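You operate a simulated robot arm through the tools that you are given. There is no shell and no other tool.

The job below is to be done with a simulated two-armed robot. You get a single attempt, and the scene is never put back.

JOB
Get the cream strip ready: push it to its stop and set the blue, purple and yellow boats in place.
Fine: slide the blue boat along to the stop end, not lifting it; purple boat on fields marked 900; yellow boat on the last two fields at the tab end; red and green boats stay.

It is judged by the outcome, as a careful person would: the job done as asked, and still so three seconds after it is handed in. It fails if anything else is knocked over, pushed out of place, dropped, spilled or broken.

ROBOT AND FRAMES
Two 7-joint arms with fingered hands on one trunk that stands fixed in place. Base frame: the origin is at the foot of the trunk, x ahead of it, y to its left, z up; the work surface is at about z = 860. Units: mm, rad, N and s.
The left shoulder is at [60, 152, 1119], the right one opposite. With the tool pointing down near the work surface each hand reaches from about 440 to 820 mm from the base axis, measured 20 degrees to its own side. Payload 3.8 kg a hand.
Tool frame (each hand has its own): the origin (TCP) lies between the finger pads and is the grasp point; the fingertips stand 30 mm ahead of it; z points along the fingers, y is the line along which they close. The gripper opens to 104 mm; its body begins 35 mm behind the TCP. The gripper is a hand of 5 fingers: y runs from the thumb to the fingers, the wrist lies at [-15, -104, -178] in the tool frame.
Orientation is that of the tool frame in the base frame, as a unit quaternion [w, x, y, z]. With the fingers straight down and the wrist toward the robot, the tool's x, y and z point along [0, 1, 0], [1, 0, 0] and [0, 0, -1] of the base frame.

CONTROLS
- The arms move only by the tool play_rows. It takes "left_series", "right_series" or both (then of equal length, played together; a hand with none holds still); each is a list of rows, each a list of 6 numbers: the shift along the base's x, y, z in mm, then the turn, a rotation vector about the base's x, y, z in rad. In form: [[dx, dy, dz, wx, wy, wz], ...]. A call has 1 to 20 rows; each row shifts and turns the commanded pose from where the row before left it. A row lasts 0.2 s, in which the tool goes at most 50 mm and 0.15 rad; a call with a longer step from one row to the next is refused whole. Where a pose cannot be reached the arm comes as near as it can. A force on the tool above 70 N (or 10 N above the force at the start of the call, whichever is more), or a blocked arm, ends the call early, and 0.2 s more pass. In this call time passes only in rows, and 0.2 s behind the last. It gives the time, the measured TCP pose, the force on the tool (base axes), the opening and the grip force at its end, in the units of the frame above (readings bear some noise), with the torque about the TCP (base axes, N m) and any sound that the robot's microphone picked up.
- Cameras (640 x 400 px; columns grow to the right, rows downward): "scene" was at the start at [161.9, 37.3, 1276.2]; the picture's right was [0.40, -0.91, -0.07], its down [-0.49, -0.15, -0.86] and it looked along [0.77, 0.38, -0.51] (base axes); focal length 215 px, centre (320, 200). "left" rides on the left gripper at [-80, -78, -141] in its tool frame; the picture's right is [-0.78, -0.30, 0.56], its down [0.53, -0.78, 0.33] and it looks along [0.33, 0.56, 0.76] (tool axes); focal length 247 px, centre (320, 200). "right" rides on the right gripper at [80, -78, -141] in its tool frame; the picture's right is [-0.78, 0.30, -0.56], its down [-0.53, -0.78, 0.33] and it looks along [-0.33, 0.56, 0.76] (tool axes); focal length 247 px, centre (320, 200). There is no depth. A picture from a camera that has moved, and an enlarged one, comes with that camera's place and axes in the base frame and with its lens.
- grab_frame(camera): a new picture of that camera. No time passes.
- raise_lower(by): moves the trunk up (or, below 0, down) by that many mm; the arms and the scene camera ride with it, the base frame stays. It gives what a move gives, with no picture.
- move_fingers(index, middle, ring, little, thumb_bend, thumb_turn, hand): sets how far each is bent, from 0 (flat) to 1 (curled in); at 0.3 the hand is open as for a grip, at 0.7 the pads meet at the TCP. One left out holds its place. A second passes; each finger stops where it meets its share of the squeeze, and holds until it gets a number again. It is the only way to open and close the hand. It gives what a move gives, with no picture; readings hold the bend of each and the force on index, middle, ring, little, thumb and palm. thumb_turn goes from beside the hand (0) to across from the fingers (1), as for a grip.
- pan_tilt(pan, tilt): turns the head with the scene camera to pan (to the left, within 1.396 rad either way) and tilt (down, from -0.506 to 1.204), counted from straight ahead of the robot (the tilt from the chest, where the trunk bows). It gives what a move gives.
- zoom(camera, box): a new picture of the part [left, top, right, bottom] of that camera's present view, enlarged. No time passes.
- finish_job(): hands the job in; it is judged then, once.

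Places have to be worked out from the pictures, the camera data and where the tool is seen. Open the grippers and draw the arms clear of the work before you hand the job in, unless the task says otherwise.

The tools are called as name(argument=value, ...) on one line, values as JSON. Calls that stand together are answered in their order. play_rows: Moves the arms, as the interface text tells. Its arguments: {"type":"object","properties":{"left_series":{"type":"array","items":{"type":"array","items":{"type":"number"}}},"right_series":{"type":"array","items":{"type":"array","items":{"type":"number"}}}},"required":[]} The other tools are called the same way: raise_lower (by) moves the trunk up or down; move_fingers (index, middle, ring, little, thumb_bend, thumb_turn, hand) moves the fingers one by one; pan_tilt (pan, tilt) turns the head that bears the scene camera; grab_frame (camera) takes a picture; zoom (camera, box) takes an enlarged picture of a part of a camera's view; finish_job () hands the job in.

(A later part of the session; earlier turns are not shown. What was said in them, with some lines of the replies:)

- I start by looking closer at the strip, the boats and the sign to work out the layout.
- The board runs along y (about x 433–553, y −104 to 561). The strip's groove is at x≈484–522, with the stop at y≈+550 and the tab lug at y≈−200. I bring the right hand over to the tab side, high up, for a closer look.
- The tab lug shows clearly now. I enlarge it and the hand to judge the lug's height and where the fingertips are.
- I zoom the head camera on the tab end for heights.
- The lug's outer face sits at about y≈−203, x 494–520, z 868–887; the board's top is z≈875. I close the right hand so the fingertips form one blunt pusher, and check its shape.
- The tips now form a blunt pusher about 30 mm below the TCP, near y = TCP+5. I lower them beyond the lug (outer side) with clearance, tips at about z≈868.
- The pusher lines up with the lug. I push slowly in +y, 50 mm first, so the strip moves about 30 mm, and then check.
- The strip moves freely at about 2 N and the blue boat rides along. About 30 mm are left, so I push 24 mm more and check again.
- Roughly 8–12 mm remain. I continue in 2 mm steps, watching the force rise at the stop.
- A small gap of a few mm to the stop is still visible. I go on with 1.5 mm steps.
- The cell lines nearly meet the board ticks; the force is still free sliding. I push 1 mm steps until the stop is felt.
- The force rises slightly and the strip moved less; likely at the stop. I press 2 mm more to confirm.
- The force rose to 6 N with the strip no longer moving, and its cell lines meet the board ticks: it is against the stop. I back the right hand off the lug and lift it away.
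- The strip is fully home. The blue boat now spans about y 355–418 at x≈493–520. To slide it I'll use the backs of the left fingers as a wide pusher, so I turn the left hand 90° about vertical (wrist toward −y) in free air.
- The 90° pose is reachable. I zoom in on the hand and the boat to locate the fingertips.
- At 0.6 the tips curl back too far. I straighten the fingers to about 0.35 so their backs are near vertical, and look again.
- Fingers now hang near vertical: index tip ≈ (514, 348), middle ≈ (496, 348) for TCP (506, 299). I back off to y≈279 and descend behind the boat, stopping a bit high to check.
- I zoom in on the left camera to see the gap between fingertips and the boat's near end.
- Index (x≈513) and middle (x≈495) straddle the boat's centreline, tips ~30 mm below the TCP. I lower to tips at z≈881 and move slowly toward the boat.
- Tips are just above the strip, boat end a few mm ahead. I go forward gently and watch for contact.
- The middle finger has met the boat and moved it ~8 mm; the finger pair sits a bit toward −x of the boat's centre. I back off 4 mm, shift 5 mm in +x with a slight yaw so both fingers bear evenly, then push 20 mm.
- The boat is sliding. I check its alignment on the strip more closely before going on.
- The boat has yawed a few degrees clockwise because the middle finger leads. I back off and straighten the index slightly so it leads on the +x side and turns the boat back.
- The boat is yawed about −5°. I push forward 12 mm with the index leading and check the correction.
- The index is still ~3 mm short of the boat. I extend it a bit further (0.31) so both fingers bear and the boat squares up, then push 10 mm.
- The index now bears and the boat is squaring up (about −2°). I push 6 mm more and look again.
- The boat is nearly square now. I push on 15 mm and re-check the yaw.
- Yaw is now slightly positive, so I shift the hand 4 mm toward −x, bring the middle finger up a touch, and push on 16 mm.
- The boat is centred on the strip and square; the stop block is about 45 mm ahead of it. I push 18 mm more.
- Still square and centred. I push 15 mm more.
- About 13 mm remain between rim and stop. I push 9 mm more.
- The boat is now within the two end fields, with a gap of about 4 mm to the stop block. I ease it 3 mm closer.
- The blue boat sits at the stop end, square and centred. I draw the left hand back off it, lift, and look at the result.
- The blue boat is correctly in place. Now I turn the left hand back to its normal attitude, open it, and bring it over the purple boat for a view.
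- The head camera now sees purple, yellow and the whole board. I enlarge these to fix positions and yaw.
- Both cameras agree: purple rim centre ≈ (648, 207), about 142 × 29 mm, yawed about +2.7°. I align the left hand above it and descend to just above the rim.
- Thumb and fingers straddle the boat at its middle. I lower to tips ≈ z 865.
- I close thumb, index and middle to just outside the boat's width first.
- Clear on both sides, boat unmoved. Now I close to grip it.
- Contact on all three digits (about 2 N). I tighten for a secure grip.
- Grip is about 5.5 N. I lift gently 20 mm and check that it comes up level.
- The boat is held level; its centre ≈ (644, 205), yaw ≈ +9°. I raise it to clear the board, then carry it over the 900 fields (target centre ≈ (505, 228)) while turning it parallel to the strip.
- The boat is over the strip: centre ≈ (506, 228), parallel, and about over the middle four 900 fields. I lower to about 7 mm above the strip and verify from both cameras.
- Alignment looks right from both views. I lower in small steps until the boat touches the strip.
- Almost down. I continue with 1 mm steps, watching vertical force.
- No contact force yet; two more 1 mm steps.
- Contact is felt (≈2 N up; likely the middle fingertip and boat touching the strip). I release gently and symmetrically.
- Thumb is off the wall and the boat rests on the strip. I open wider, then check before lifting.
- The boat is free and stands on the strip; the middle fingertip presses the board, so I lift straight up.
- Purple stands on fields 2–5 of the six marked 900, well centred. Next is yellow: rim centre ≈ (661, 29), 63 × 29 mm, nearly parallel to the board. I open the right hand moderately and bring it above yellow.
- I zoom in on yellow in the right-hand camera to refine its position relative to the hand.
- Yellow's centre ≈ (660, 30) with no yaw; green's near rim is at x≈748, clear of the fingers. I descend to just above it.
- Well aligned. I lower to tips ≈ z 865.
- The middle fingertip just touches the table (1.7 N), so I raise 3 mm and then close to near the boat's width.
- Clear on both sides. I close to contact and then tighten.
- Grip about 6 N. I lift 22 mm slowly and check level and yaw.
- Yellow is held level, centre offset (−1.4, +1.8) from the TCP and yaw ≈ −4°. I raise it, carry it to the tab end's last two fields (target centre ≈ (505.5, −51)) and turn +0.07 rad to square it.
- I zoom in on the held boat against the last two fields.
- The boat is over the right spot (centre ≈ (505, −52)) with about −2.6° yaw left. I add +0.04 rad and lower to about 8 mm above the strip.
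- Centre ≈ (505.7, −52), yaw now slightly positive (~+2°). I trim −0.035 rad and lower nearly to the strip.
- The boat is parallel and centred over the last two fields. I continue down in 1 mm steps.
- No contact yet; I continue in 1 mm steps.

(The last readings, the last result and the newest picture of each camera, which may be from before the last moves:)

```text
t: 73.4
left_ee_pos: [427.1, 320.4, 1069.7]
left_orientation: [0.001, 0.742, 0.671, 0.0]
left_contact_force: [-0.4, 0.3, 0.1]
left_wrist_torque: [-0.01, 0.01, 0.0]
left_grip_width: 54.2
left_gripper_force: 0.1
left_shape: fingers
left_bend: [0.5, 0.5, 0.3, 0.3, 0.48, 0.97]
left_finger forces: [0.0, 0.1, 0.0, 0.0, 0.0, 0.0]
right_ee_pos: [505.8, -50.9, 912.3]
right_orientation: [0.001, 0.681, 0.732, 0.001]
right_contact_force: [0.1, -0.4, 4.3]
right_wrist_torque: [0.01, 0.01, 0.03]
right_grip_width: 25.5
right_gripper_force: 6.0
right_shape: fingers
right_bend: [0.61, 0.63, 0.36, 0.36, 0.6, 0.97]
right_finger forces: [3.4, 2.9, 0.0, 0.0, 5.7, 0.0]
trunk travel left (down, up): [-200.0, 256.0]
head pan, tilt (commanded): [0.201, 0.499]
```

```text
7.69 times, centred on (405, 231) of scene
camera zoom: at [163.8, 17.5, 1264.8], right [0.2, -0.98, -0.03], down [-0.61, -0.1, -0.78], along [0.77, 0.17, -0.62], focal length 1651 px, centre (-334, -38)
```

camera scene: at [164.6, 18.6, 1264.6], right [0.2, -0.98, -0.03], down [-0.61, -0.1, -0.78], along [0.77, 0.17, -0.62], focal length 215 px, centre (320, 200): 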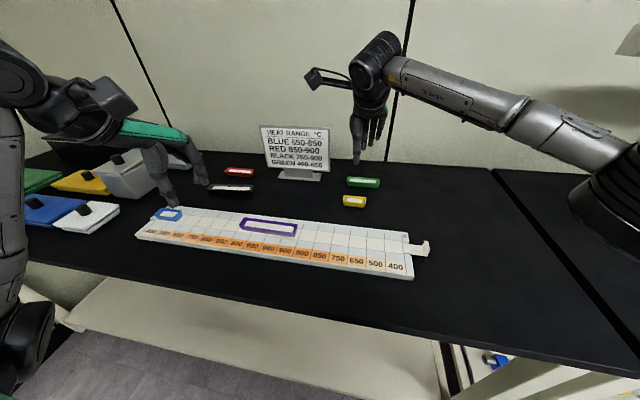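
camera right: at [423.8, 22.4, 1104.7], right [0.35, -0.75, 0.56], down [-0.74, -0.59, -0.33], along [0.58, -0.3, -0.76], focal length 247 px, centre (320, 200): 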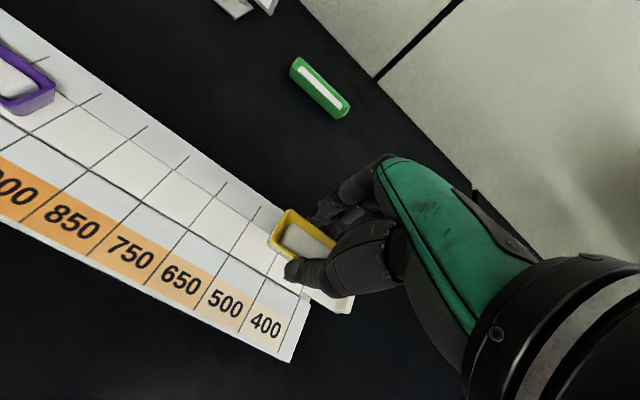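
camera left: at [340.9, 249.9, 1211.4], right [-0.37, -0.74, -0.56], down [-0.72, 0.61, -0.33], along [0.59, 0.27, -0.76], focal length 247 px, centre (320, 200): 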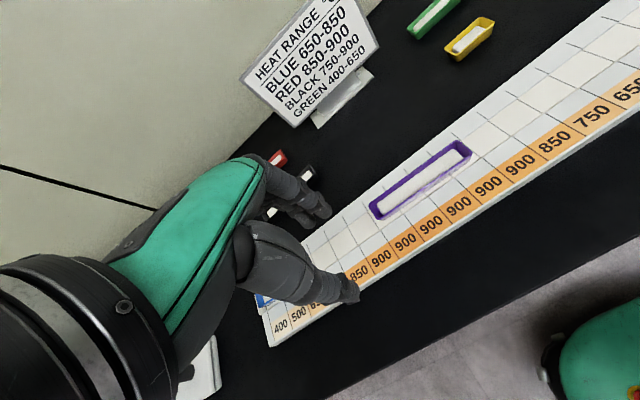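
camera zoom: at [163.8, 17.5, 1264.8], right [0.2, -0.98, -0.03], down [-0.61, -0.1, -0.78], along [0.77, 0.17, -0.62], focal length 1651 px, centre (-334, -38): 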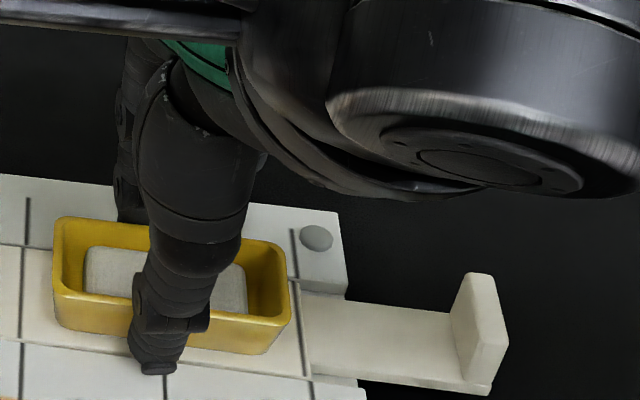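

Fz rose to 4.3 N: the boat is down on the strip. I release gently, only a little, so the fingertips don't press the board.

move_fingers(hand="right", index=0.59, middle=0.6, thumb_bend=0.58)

move_fingers(hand="right", index=0.55, middle=0.56, thumb_bend=0.54)

zoom(camera="scene", box=[370, 205, 440, 257])

zoom(camera="right", box=[200, 180, 380, 320])

```text
t: 74.4
left_ee_pos: [427.1, 320.8, 1070.1]
left_orientation: [0.001, 0.742, 0.671, -0.001]
left_contact_force: [-0.1, 0.5, 0.5]
left_wrist_torque: [-0.01, 0.0, 0.02]
left_grip_width: 54.5
left_gripper_force: 0.1
left_shape: fingers
left_bend: [0.5, 0.5, 0.3, 0.3, 0.48, 0.97]
left_finger forces: [0.0, 0.1, 0.0, 0.0, 0.0, 0.0]
right_ee_pos: [506.0, -49.5, 911.5]
right_orientation: [0.0, 0.681, 0.732, 0.001]
right_contact_force: [1.2, -0.3, -0.1]
right_wrist_torque: [0.01, 0.02, 0.01]
right_grip_width: 30.9
right_gripper_force: 0.1
right_shape: fingers
right_bend: [0.59, 0.6, 0.36, 0.36, 0.57, 0.97]
right_finger forces: [0.0, 0.0, 0.0, 0.0, 0.1, 0.0]
trunk travel left (down, up): [-200.0, 256.0]
head pan, tilt (commanded): [0.201, 0.499]
```

```text
t: 75.4
left_ee_pos: [426.6, 319.5, 1071.4]
left_orientation: [0.0, 0.742, 0.671, 0.0]
left_contact_force: [0.0, 0.7, 0.0]
left_wrist_torque: [0.01, -0.02, -0.02]
left_grip_width: 54.3
left_gripper_force: 0.0
left_shape: fingers
left_bend: [0.5, 0.5, 0.3, 0.3, 0.48, 0.97]
left_finger forces: [0.0, 0.0, 0.1, 0.1, 0.1, 0.0]
right_ee_pos: [506.5, -50.1, 911.8]
right_orientation: [0.0, 0.68, 0.733, 0.001]
right_contact_force: [0.0, -1.3, 0.0]
right_wrist_torque: [-0.02, -0.02, 0.02]
right_grip_width: 39.8
right_gripper_force: 0.6
right_shape: fingers
right_bend: [0.55, 0.56, 0.36, 0.36, 0.54, 0.97]
right_finger forces: [0.1, 0.9, 0.0, 0.0, 0.0, 0.0]
trunk travel left (down, up): [-200.0, 256.0]
head pan, tilt (commanded): [0.201, 0.499]
```

```text
7.69 times, centred on (405, 231) of scene
camera zoom: at [164.2, 17.5, 1264.7], right [0.2, -0.98, -0.03], down [-0.61, -0.1, -0.78], along [0.77, 0.17, -0.62], focal length 1651 px, centre (-334, -38)
```

zoom: 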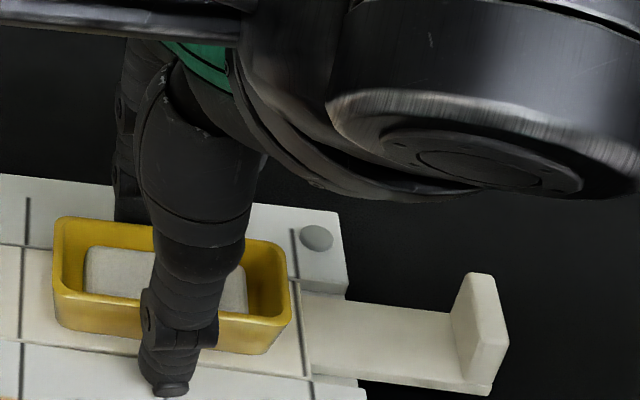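

```text
2.86 times, centred on (290, 250) of right
camera zoom: at [423.2, 23.3, 1054.3], right [0.35, -0.75, 0.56], down [-0.74, -0.59, -0.33], along [0.58, -0.29, -0.76], focal length 706 px, centre (406, 57)
```

zoom: 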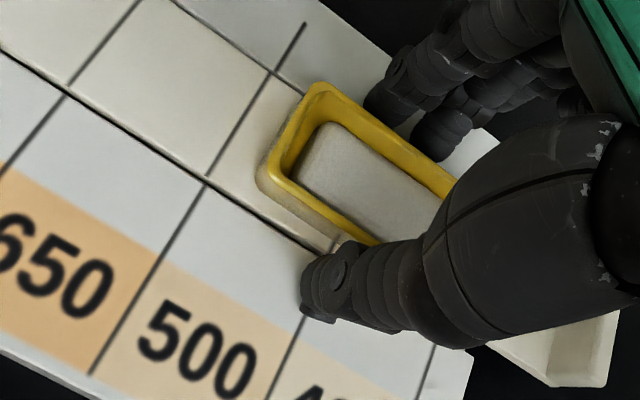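

Both sides are free. I rise 3 mm, open a little more for clearance, then lift straight up.

play_rows(right_series=[[0, 0, 1.5, 0, 0, 0], [0, 0, 2, 0, 0, 0]])

move_fingers(hand="right", index=0.5, middle=0.5, thumb_bend=0.49)

play_rows(right_series=[[0, 0, 4, 0, 0, 0], [0, 0, 10, 0, 0, 0], [0, 0, 25, 0, 0, 0], [0, 0, 40, 0, 0, 0], [0, 0, 45, 0, 0, 0], [0, -30, 35, 0, 0, 0], [-10, -45, 0, 0, 0, 0], [-10, -45, 0, 0, 0, 0], [-10, -45, 0, 0, 0, 0]])

grab_frame(camera="scene")

zoom(camera="scene", box=[320, 200, 440, 285])

grab_frame(camera="right")

```text
t: 76.0
left_ee_pos: [427.5, 318.6, 1071.2]
left_orientation: [0.0, 0.742, 0.671, 0.0]
left_contact_force: [0.3, 0.2, 0.8]
left_wrist_torque: [0.02, 0.01, -0.01]
left_grip_width: 54.4
left_gripper_force: 0.1
left_shape: fingers
left_bend: [0.5, 0.5, 0.3, 0.3, 0.48, 0.97]
left_finger forces: [0.0, 0.1, 0.0, 0.1, 0.1, 0.0]
right_ee_pos: [506.9, -50.8, 914.0]
right_orientation: [0.0, 0.681, 0.732, 0.0]
right_contact_force: [0.6, 0.9, -0.2]
right_wrist_torque: [0.01, 0.03, 0.02]
right_grip_width: 39.7
right_gripper_force: 0.2
right_shape: fingers
right_bend: [0.55, 0.56, 0.36, 0.36, 0.54, 0.97]
right_finger forces: [0.0, 0.0, 0.0, 0.1, 0.0, 0.1]
trunk travel left (down, up): [-200.0, 256.0]
head pan, tilt (commanded): [0.201, 0.499]
```

```text
t: 77.0
left_ee_pos: [426.7, 320.5, 1070.1]
left_orientation: [0.0, 0.743, 0.67, 0.001]
left_contact_force: [-0.3, 0.4, -0.2]
left_wrist_torque: [0.01, 0.0, -0.02]
left_grip_width: 54.2
left_gripper_force: 0.0
left_shape: fingers
left_bend: [0.5, 0.5, 0.3, 0.3, 0.48, 0.97]
left_finger forces: [0.1, 0.0, 0.0, 0.0, 0.1, 0.1]
right_ee_pos: [506.7, -50.6, 915.0]
right_orientation: [0.0, 0.681, 0.733, 0.0]
right_contact_force: [-0.9, -0.3, -0.5]
right_wrist_torque: [-0.03, -0.02, 0.02]
right_grip_width: 53.0
right_gripper_force: 0.1
right_shape: fingers
right_bend: [0.5, 0.5, 0.36, 0.36, 0.49, 0.97]
right_finger forces: [0.1, 0.0, 0.0, 0.0, 0.1, 0.0]
trunk travel left (down, up): [-200.0, 256.0]
head pan, tilt (commanded): [0.201, 0.499]
```

```text
t: 79.0
left_ee_pos: [426.5, 319.4, 1072.4]
left_orientation: [0.0, 0.742, 0.671, 0.001]
left_contact_force: [-0.1, 0.1, 0.0]
left_wrist_torque: [-0.01, 0.04, 0.0]
left_grip_width: 54.2
left_gripper_force: 0.0
left_shape: fingers
left_bend: [0.5, 0.5, 0.3, 0.3, 0.48, 0.97]
left_finger forces: [0.1, 0.1, 0.1, 0.1, 0.1, 0.0]
right_ee_pos: [475.0, -218.3, 1072.7]
right_orientation: [0.0, 0.68, 0.733, 0.001]
right_contact_force: [0.1, -0.8, -0.3]
right_wrist_torque: [0.0, 0.01, -0.03]
right_grip_width: 52.9
right_gripper_force: 0.1
right_shape: fingers
right_bend: [0.5, 0.5, 0.36, 0.36, 0.49, 0.97]
right_finger forces: [0.1, 0.1, 0.1, 0.0, 0.0, 0.0]
trunk travel left (down, up): [-200.0, 256.0]
head pan, tilt (commanded): [0.201, 0.499]
```

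```text
taken
camera scene: at [163.3, 16.0, 1264.8], right [0.2, -0.98, -0.04], down [-0.61, -0.09, -0.78], along [0.77, 0.18, -0.62], focal length 215 px, centre (320, 200)
```

scene: 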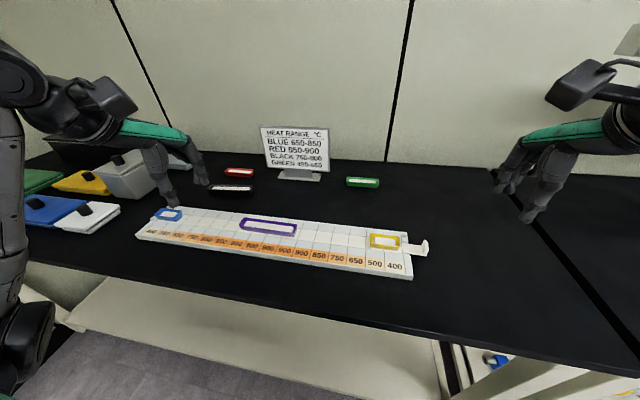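

```text
4.71 times, centred on (380, 242) of scene
camera zoom: at [163.3, 16.0, 1264.8], right [0.2, -0.98, -0.04], down [-0.61, -0.09, -0.78], along [0.77, 0.18, -0.62], focal length 1010 px, centre (38, 0)
```

zoom: 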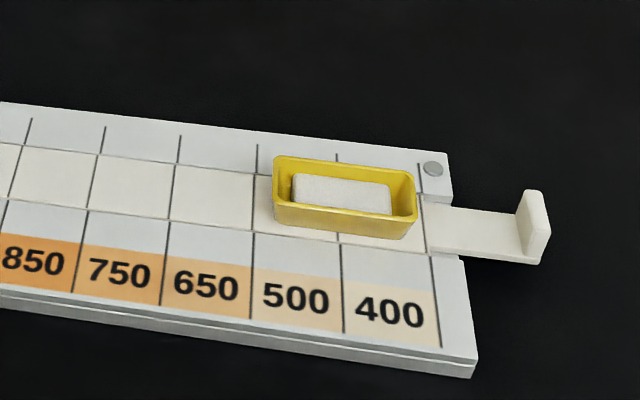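

```text
taken
camera right: at [391.4, -144.6, 1215.8], right [0.35, -0.75, 0.56], down [-0.73, -0.59, -0.33], along [0.58, -0.29, -0.76], focal length 247 px, centre (320, 200)
```

right: 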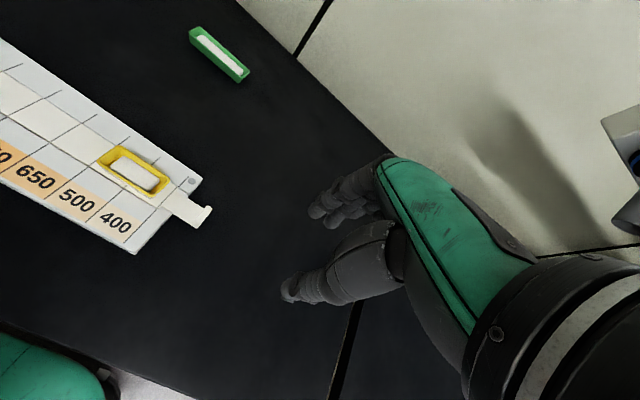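

Yellow stands on the last two fields at the tab end. I check the stop end and the whole board again.

zoom(camera="scene", box=[130, 190, 250, 265])

zoom(camera="scene", box=[200, 155, 400, 280])

zoom(camera="left", box=[240, 120, 520, 360])

```text
5.33 times, centred on (190, 228) of scene
camera zoom: at [163.3, 16.0, 1264.8], right [0.2, -0.98, -0.04], down [-0.61, -0.09, -0.78], along [0.77, 0.18, -0.62], focal length 1144 px, centre (1013, 53)
```

zoom: 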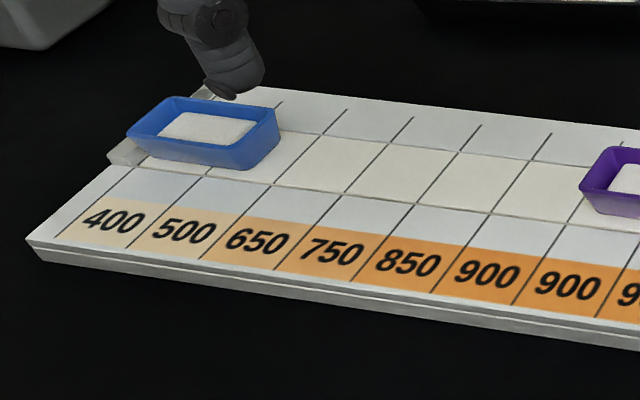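

```text
3.20 times, centred on (300, 218) of scene
camera zoom: at [163.3, 16.0, 1264.8], right [0.2, -0.98, -0.04], down [-0.61, -0.09, -0.78], along [0.77, 0.18, -0.62], focal length 687 px, centre (384, 144)
```

zoom: 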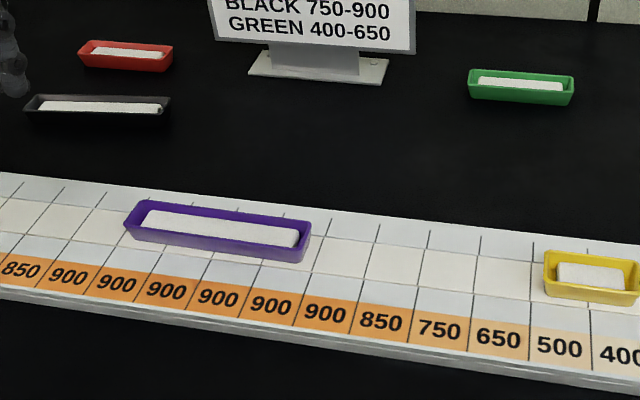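

```text
1.67 times, centred on (380, 240) of left
camera zoom: at [341.3, 247.7, 1211.8], right [-0.37, -0.74, -0.56], down [-0.72, 0.61, -0.33], along [0.59, 0.28, -0.76], focal length 412 px, centre (220, 133)
```

zoom: 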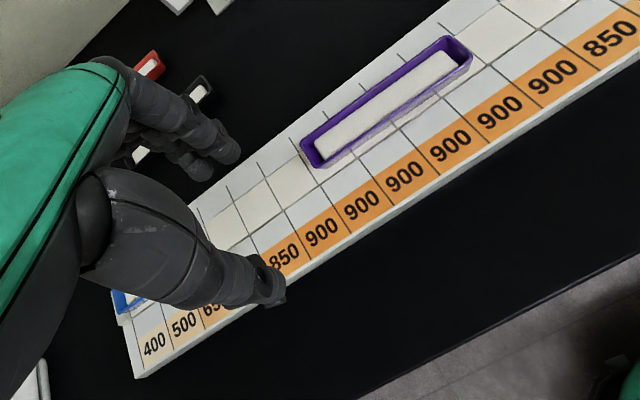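

All three boats are where asked; red, green and black are unmoved. I draw both arms clear and open the hands.

play_rows(left_series=[[-5, 10, 20, 0, 0, -0.0], [-10, 25, 20, 0, 0, 0.05], [-10, 30, 15, 0, 0, 0.05], [-15, 30, 0, 0, 0, 0], [-15, 30, 0, 0, 0, 0]], right_series=[[-5, -10, 15, 0, 0, 0], [-10, -20, 20, 0, 0, -0.05], [-10, -25, 10, 0, 0, -0.02], [-10, -25, 0, 0, 0, 0], [-10, -20, 0, 0, 0, 0]])

move_fingers(hand="left", index=0.3, middle=0.3, ring=0.3, little=0.3, thumb_bend=0.3)

move_fingers(hand="right", index=0.3, middle=0.3, ring=0.3, little=0.3, thumb_bend=0.3)

pan_tilt(pan=0.35, tilt=0.5)

grab_frame(camera="scene")

zoom(camera="scene", box=[170, 180, 290, 260])

zoom(camera="scene", box=[290, 190, 470, 310])

grab_frame(camera="left")

```text
t: 80.2
left_ee_pos: [370.9, 446.0, 1126.5]
left_orientation: [0.001, 0.708, 0.707, 0.001]
left_contact_force: [-0.7, 0.6, -0.4]
left_wrist_torque: [-0.03, -0.03, 0.02]
left_grip_width: 54.4
left_gripper_force: 0.1
left_shape: fingers
left_bend: [0.5, 0.5, 0.3, 0.3, 0.48, 0.97]
left_finger forces: [0.0, 0.0, 0.1, 0.1, 0.0, 0.1]
right_ee_pos: [430.5, -314.8, 1117.9]
right_orientation: [0.0, 0.706, 0.708, 0.001]
right_contact_force: [0.0, 0.1, 0.0]
right_wrist_torque: [-0.01, 0.02, 0.0]
right_grip_width: 53.0
right_gripper_force: 0.1
right_shape: fingers
right_bend: [0.5, 0.5, 0.36, 0.36, 0.49, 0.97]
right_finger forces: [0.0, 0.0, 0.0, 0.1, 0.0, 0.1]
trunk travel left (down, up): [-200.0, 256.0]
head pan, tilt (commanded): [0.201, 0.499]
```

```text
t: 81.2
left_ee_pos: [372.8, 444.6, 1126.1]
left_orientation: [0.0, 0.708, 0.706, 0.001]
left_contact_force: [-0.6, 0.0, -0.8]
left_wrist_torque: [-0.01, 0.03, 0.0]
left_grip_width: 102.7
left_gripper_force: 0.0
left_shape: fingers
left_bend: [0.3, 0.3, 0.3, 0.3, 0.3, 0.97]
left_finger forces: [0.1, 0.1, 0.0, 0.0, 0.1, 0.1]
right_ee_pos: [432.2, -316.2, 1117.7]
right_orientation: [-0.001, 0.706, 0.708, 0.0]
right_contact_force: [-0.2, 0.7, 0.5]
right_wrist_torque: [-0.02, -0.01, 0.01]
right_grip_width: 53.0
right_gripper_force: 0.0
right_shape: fingers
right_bend: [0.5, 0.5, 0.36, 0.36, 0.49, 0.97]
right_finger forces: [0.1, 0.0, 0.1, 0.1, 0.1, 0.0]
trunk travel left (down, up): [-200.0, 256.0]
head pan, tilt (commanded): [0.201, 0.499]
```

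```text
t: 82.2
left_ee_pos: [372.8, 442.8, 1126.4]
left_orientation: [0.0, 0.708, 0.706, 0.0]
left_contact_force: [-0.1, -0.4, 0.2]
left_wrist_torque: [-0.01, 0.0, -0.01]
left_grip_width: 102.6
left_gripper_force: 0.1
left_shape: fingers
left_bend: [0.3, 0.3, 0.3, 0.3, 0.3, 0.97]
left_finger forces: [0.0, 0.0, 0.1, 0.1, 0.1, 0.0]
right_ee_pos: [431.9, -316.4, 1117.3]
right_orientation: [0.0, 0.705, 0.709, 0.001]
right_contact_force: [0.6, -0.7, 1.0]
right_wrist_torque: [-0.03, -0.01, 0.0]
right_grip_width: 102.4
right_gripper_force: 0.1
right_shape: fingers
right_bend: [0.3, 0.3, 0.3, 0.3, 0.3, 0.97]
right_finger forces: [0.0, 0.0, 0.0, 0.0, 0.0, 0.1]
trunk travel left (down, up): [-200.0, 256.0]
head pan, tilt (commanded): [0.201, 0.499]
```

```text
t: 82.9
left_ee_pos: [372.3, 443.3, 1126.0]
left_orientation: [0.001, 0.708, 0.706, 0.0]
left_contact_force: [-0.7, 0.4, 0.1]
left_wrist_torque: [0.01, -0.03, -0.02]
left_grip_width: 102.8
left_gripper_force: 0.0
left_shape: fingers
left_bend: [0.3, 0.3, 0.3, 0.3, 0.3, 0.97]
left_finger forces: [0.0, 0.0, 0.1, 0.0, 0.0, 0.1]
right_ee_pos: [431.8, -315.5, 1116.8]
right_orientation: [0.0, 0.706, 0.708, 0.0]
right_contact_force: [-0.3, 0.8, -0.1]
right_wrist_torque: [0.0, -0.03, -0.01]
right_grip_width: 102.7
right_gripper_force: 0.1
right_shape: fingers
right_bend: [0.3, 0.3, 0.3, 0.3, 0.3, 0.97]
right_finger forces: [0.1, 0.0, 0.0, 0.1, 0.1, 0.0]
trunk travel left (down, up): [-200.0, 256.0]
head pan, tilt (commanded): [0.351, 0.499]
```

```text
taken
camera scene: at [160.6, 30.5, 1265.3], right [0.34, -0.94, -0.06], down [-0.59, -0.16, -0.79], along [0.73, 0.3, -0.61], focal length 215 px, centre (320, 200)
```

scene: 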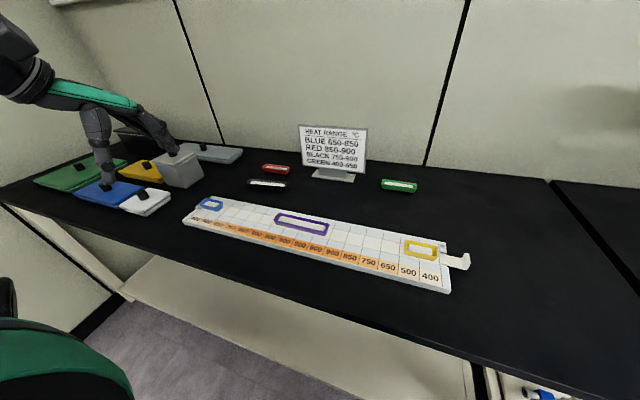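

```text
5.00 times, centred on (230, 220) of scene
camera zoom: at [160.6, 30.5, 1265.3], right [0.34, -0.94, -0.06], down [-0.59, -0.16, -0.79], along [0.73, 0.3, -0.61], focal length 1073 px, centre (770, 100)
```

zoom: 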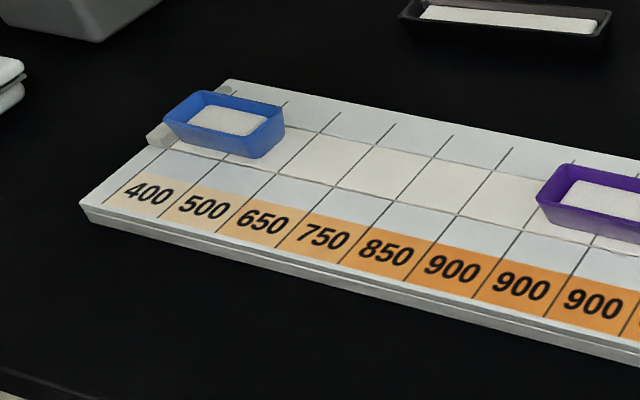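

```text
3.33 times, centred on (380, 250) of scene
camera zoom: at [160.6, 30.5, 1265.3], right [0.34, -0.94, -0.06], down [-0.59, -0.16, -0.79], along [0.73, 0.3, -0.61], focal length 715 px, centre (120, 33)
```

zoom: 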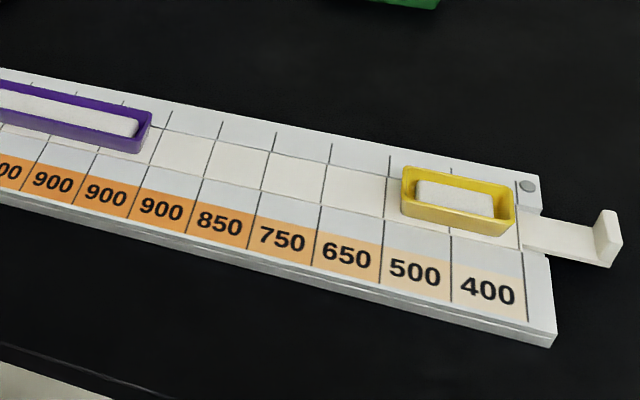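

```text
taken
camera left: at [295.3, 364.5, 1266.7], right [-0.3, -0.78, -0.56], down [-0.78, 0.54, -0.33], along [0.56, 0.33, -0.76], focal length 247 px, centre (320, 200)
```

left: 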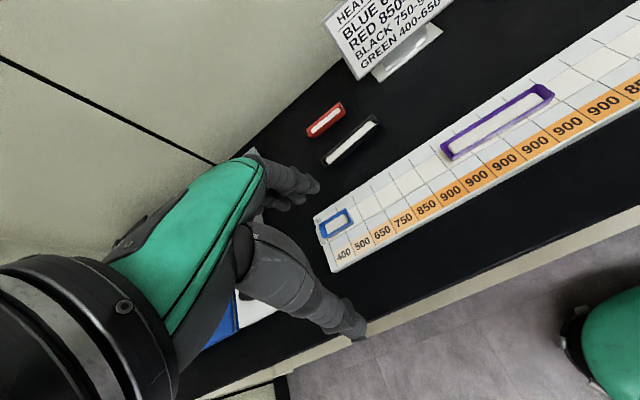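

The strip is at its stop. The blue boat is on the stop-end fields, purple on the 900 fields and yellow on the last two tab-end fields. Red, green and black are where they were. Both hands are open and clear, so I hand the job in.

finish_job()

```text
The job is handed in.
```

The cream strip is ready, and I have handed the job in.

- **Strip:** pushed in until the force rose at the stop. Its field lines still met the board's marks in the last pictures.
- **Blue boat:** slid along the strip without lifting, and now on the two fields at the stop end (400 and 500). I took "stop end" literally, so it is outside the 650–850 heat range the sign gives for blue.
- **Purple boat:** centred on the middle four of the six fields marked 900.
- **Yellow boat:** on the last two fields at the tab end (500 and 400).
- **Other boats:** red and green stayed in place; I also left the black one alone.

Nothing was knocked over, dropped or spilled. Both hands were open and clear of the board when I handed in.
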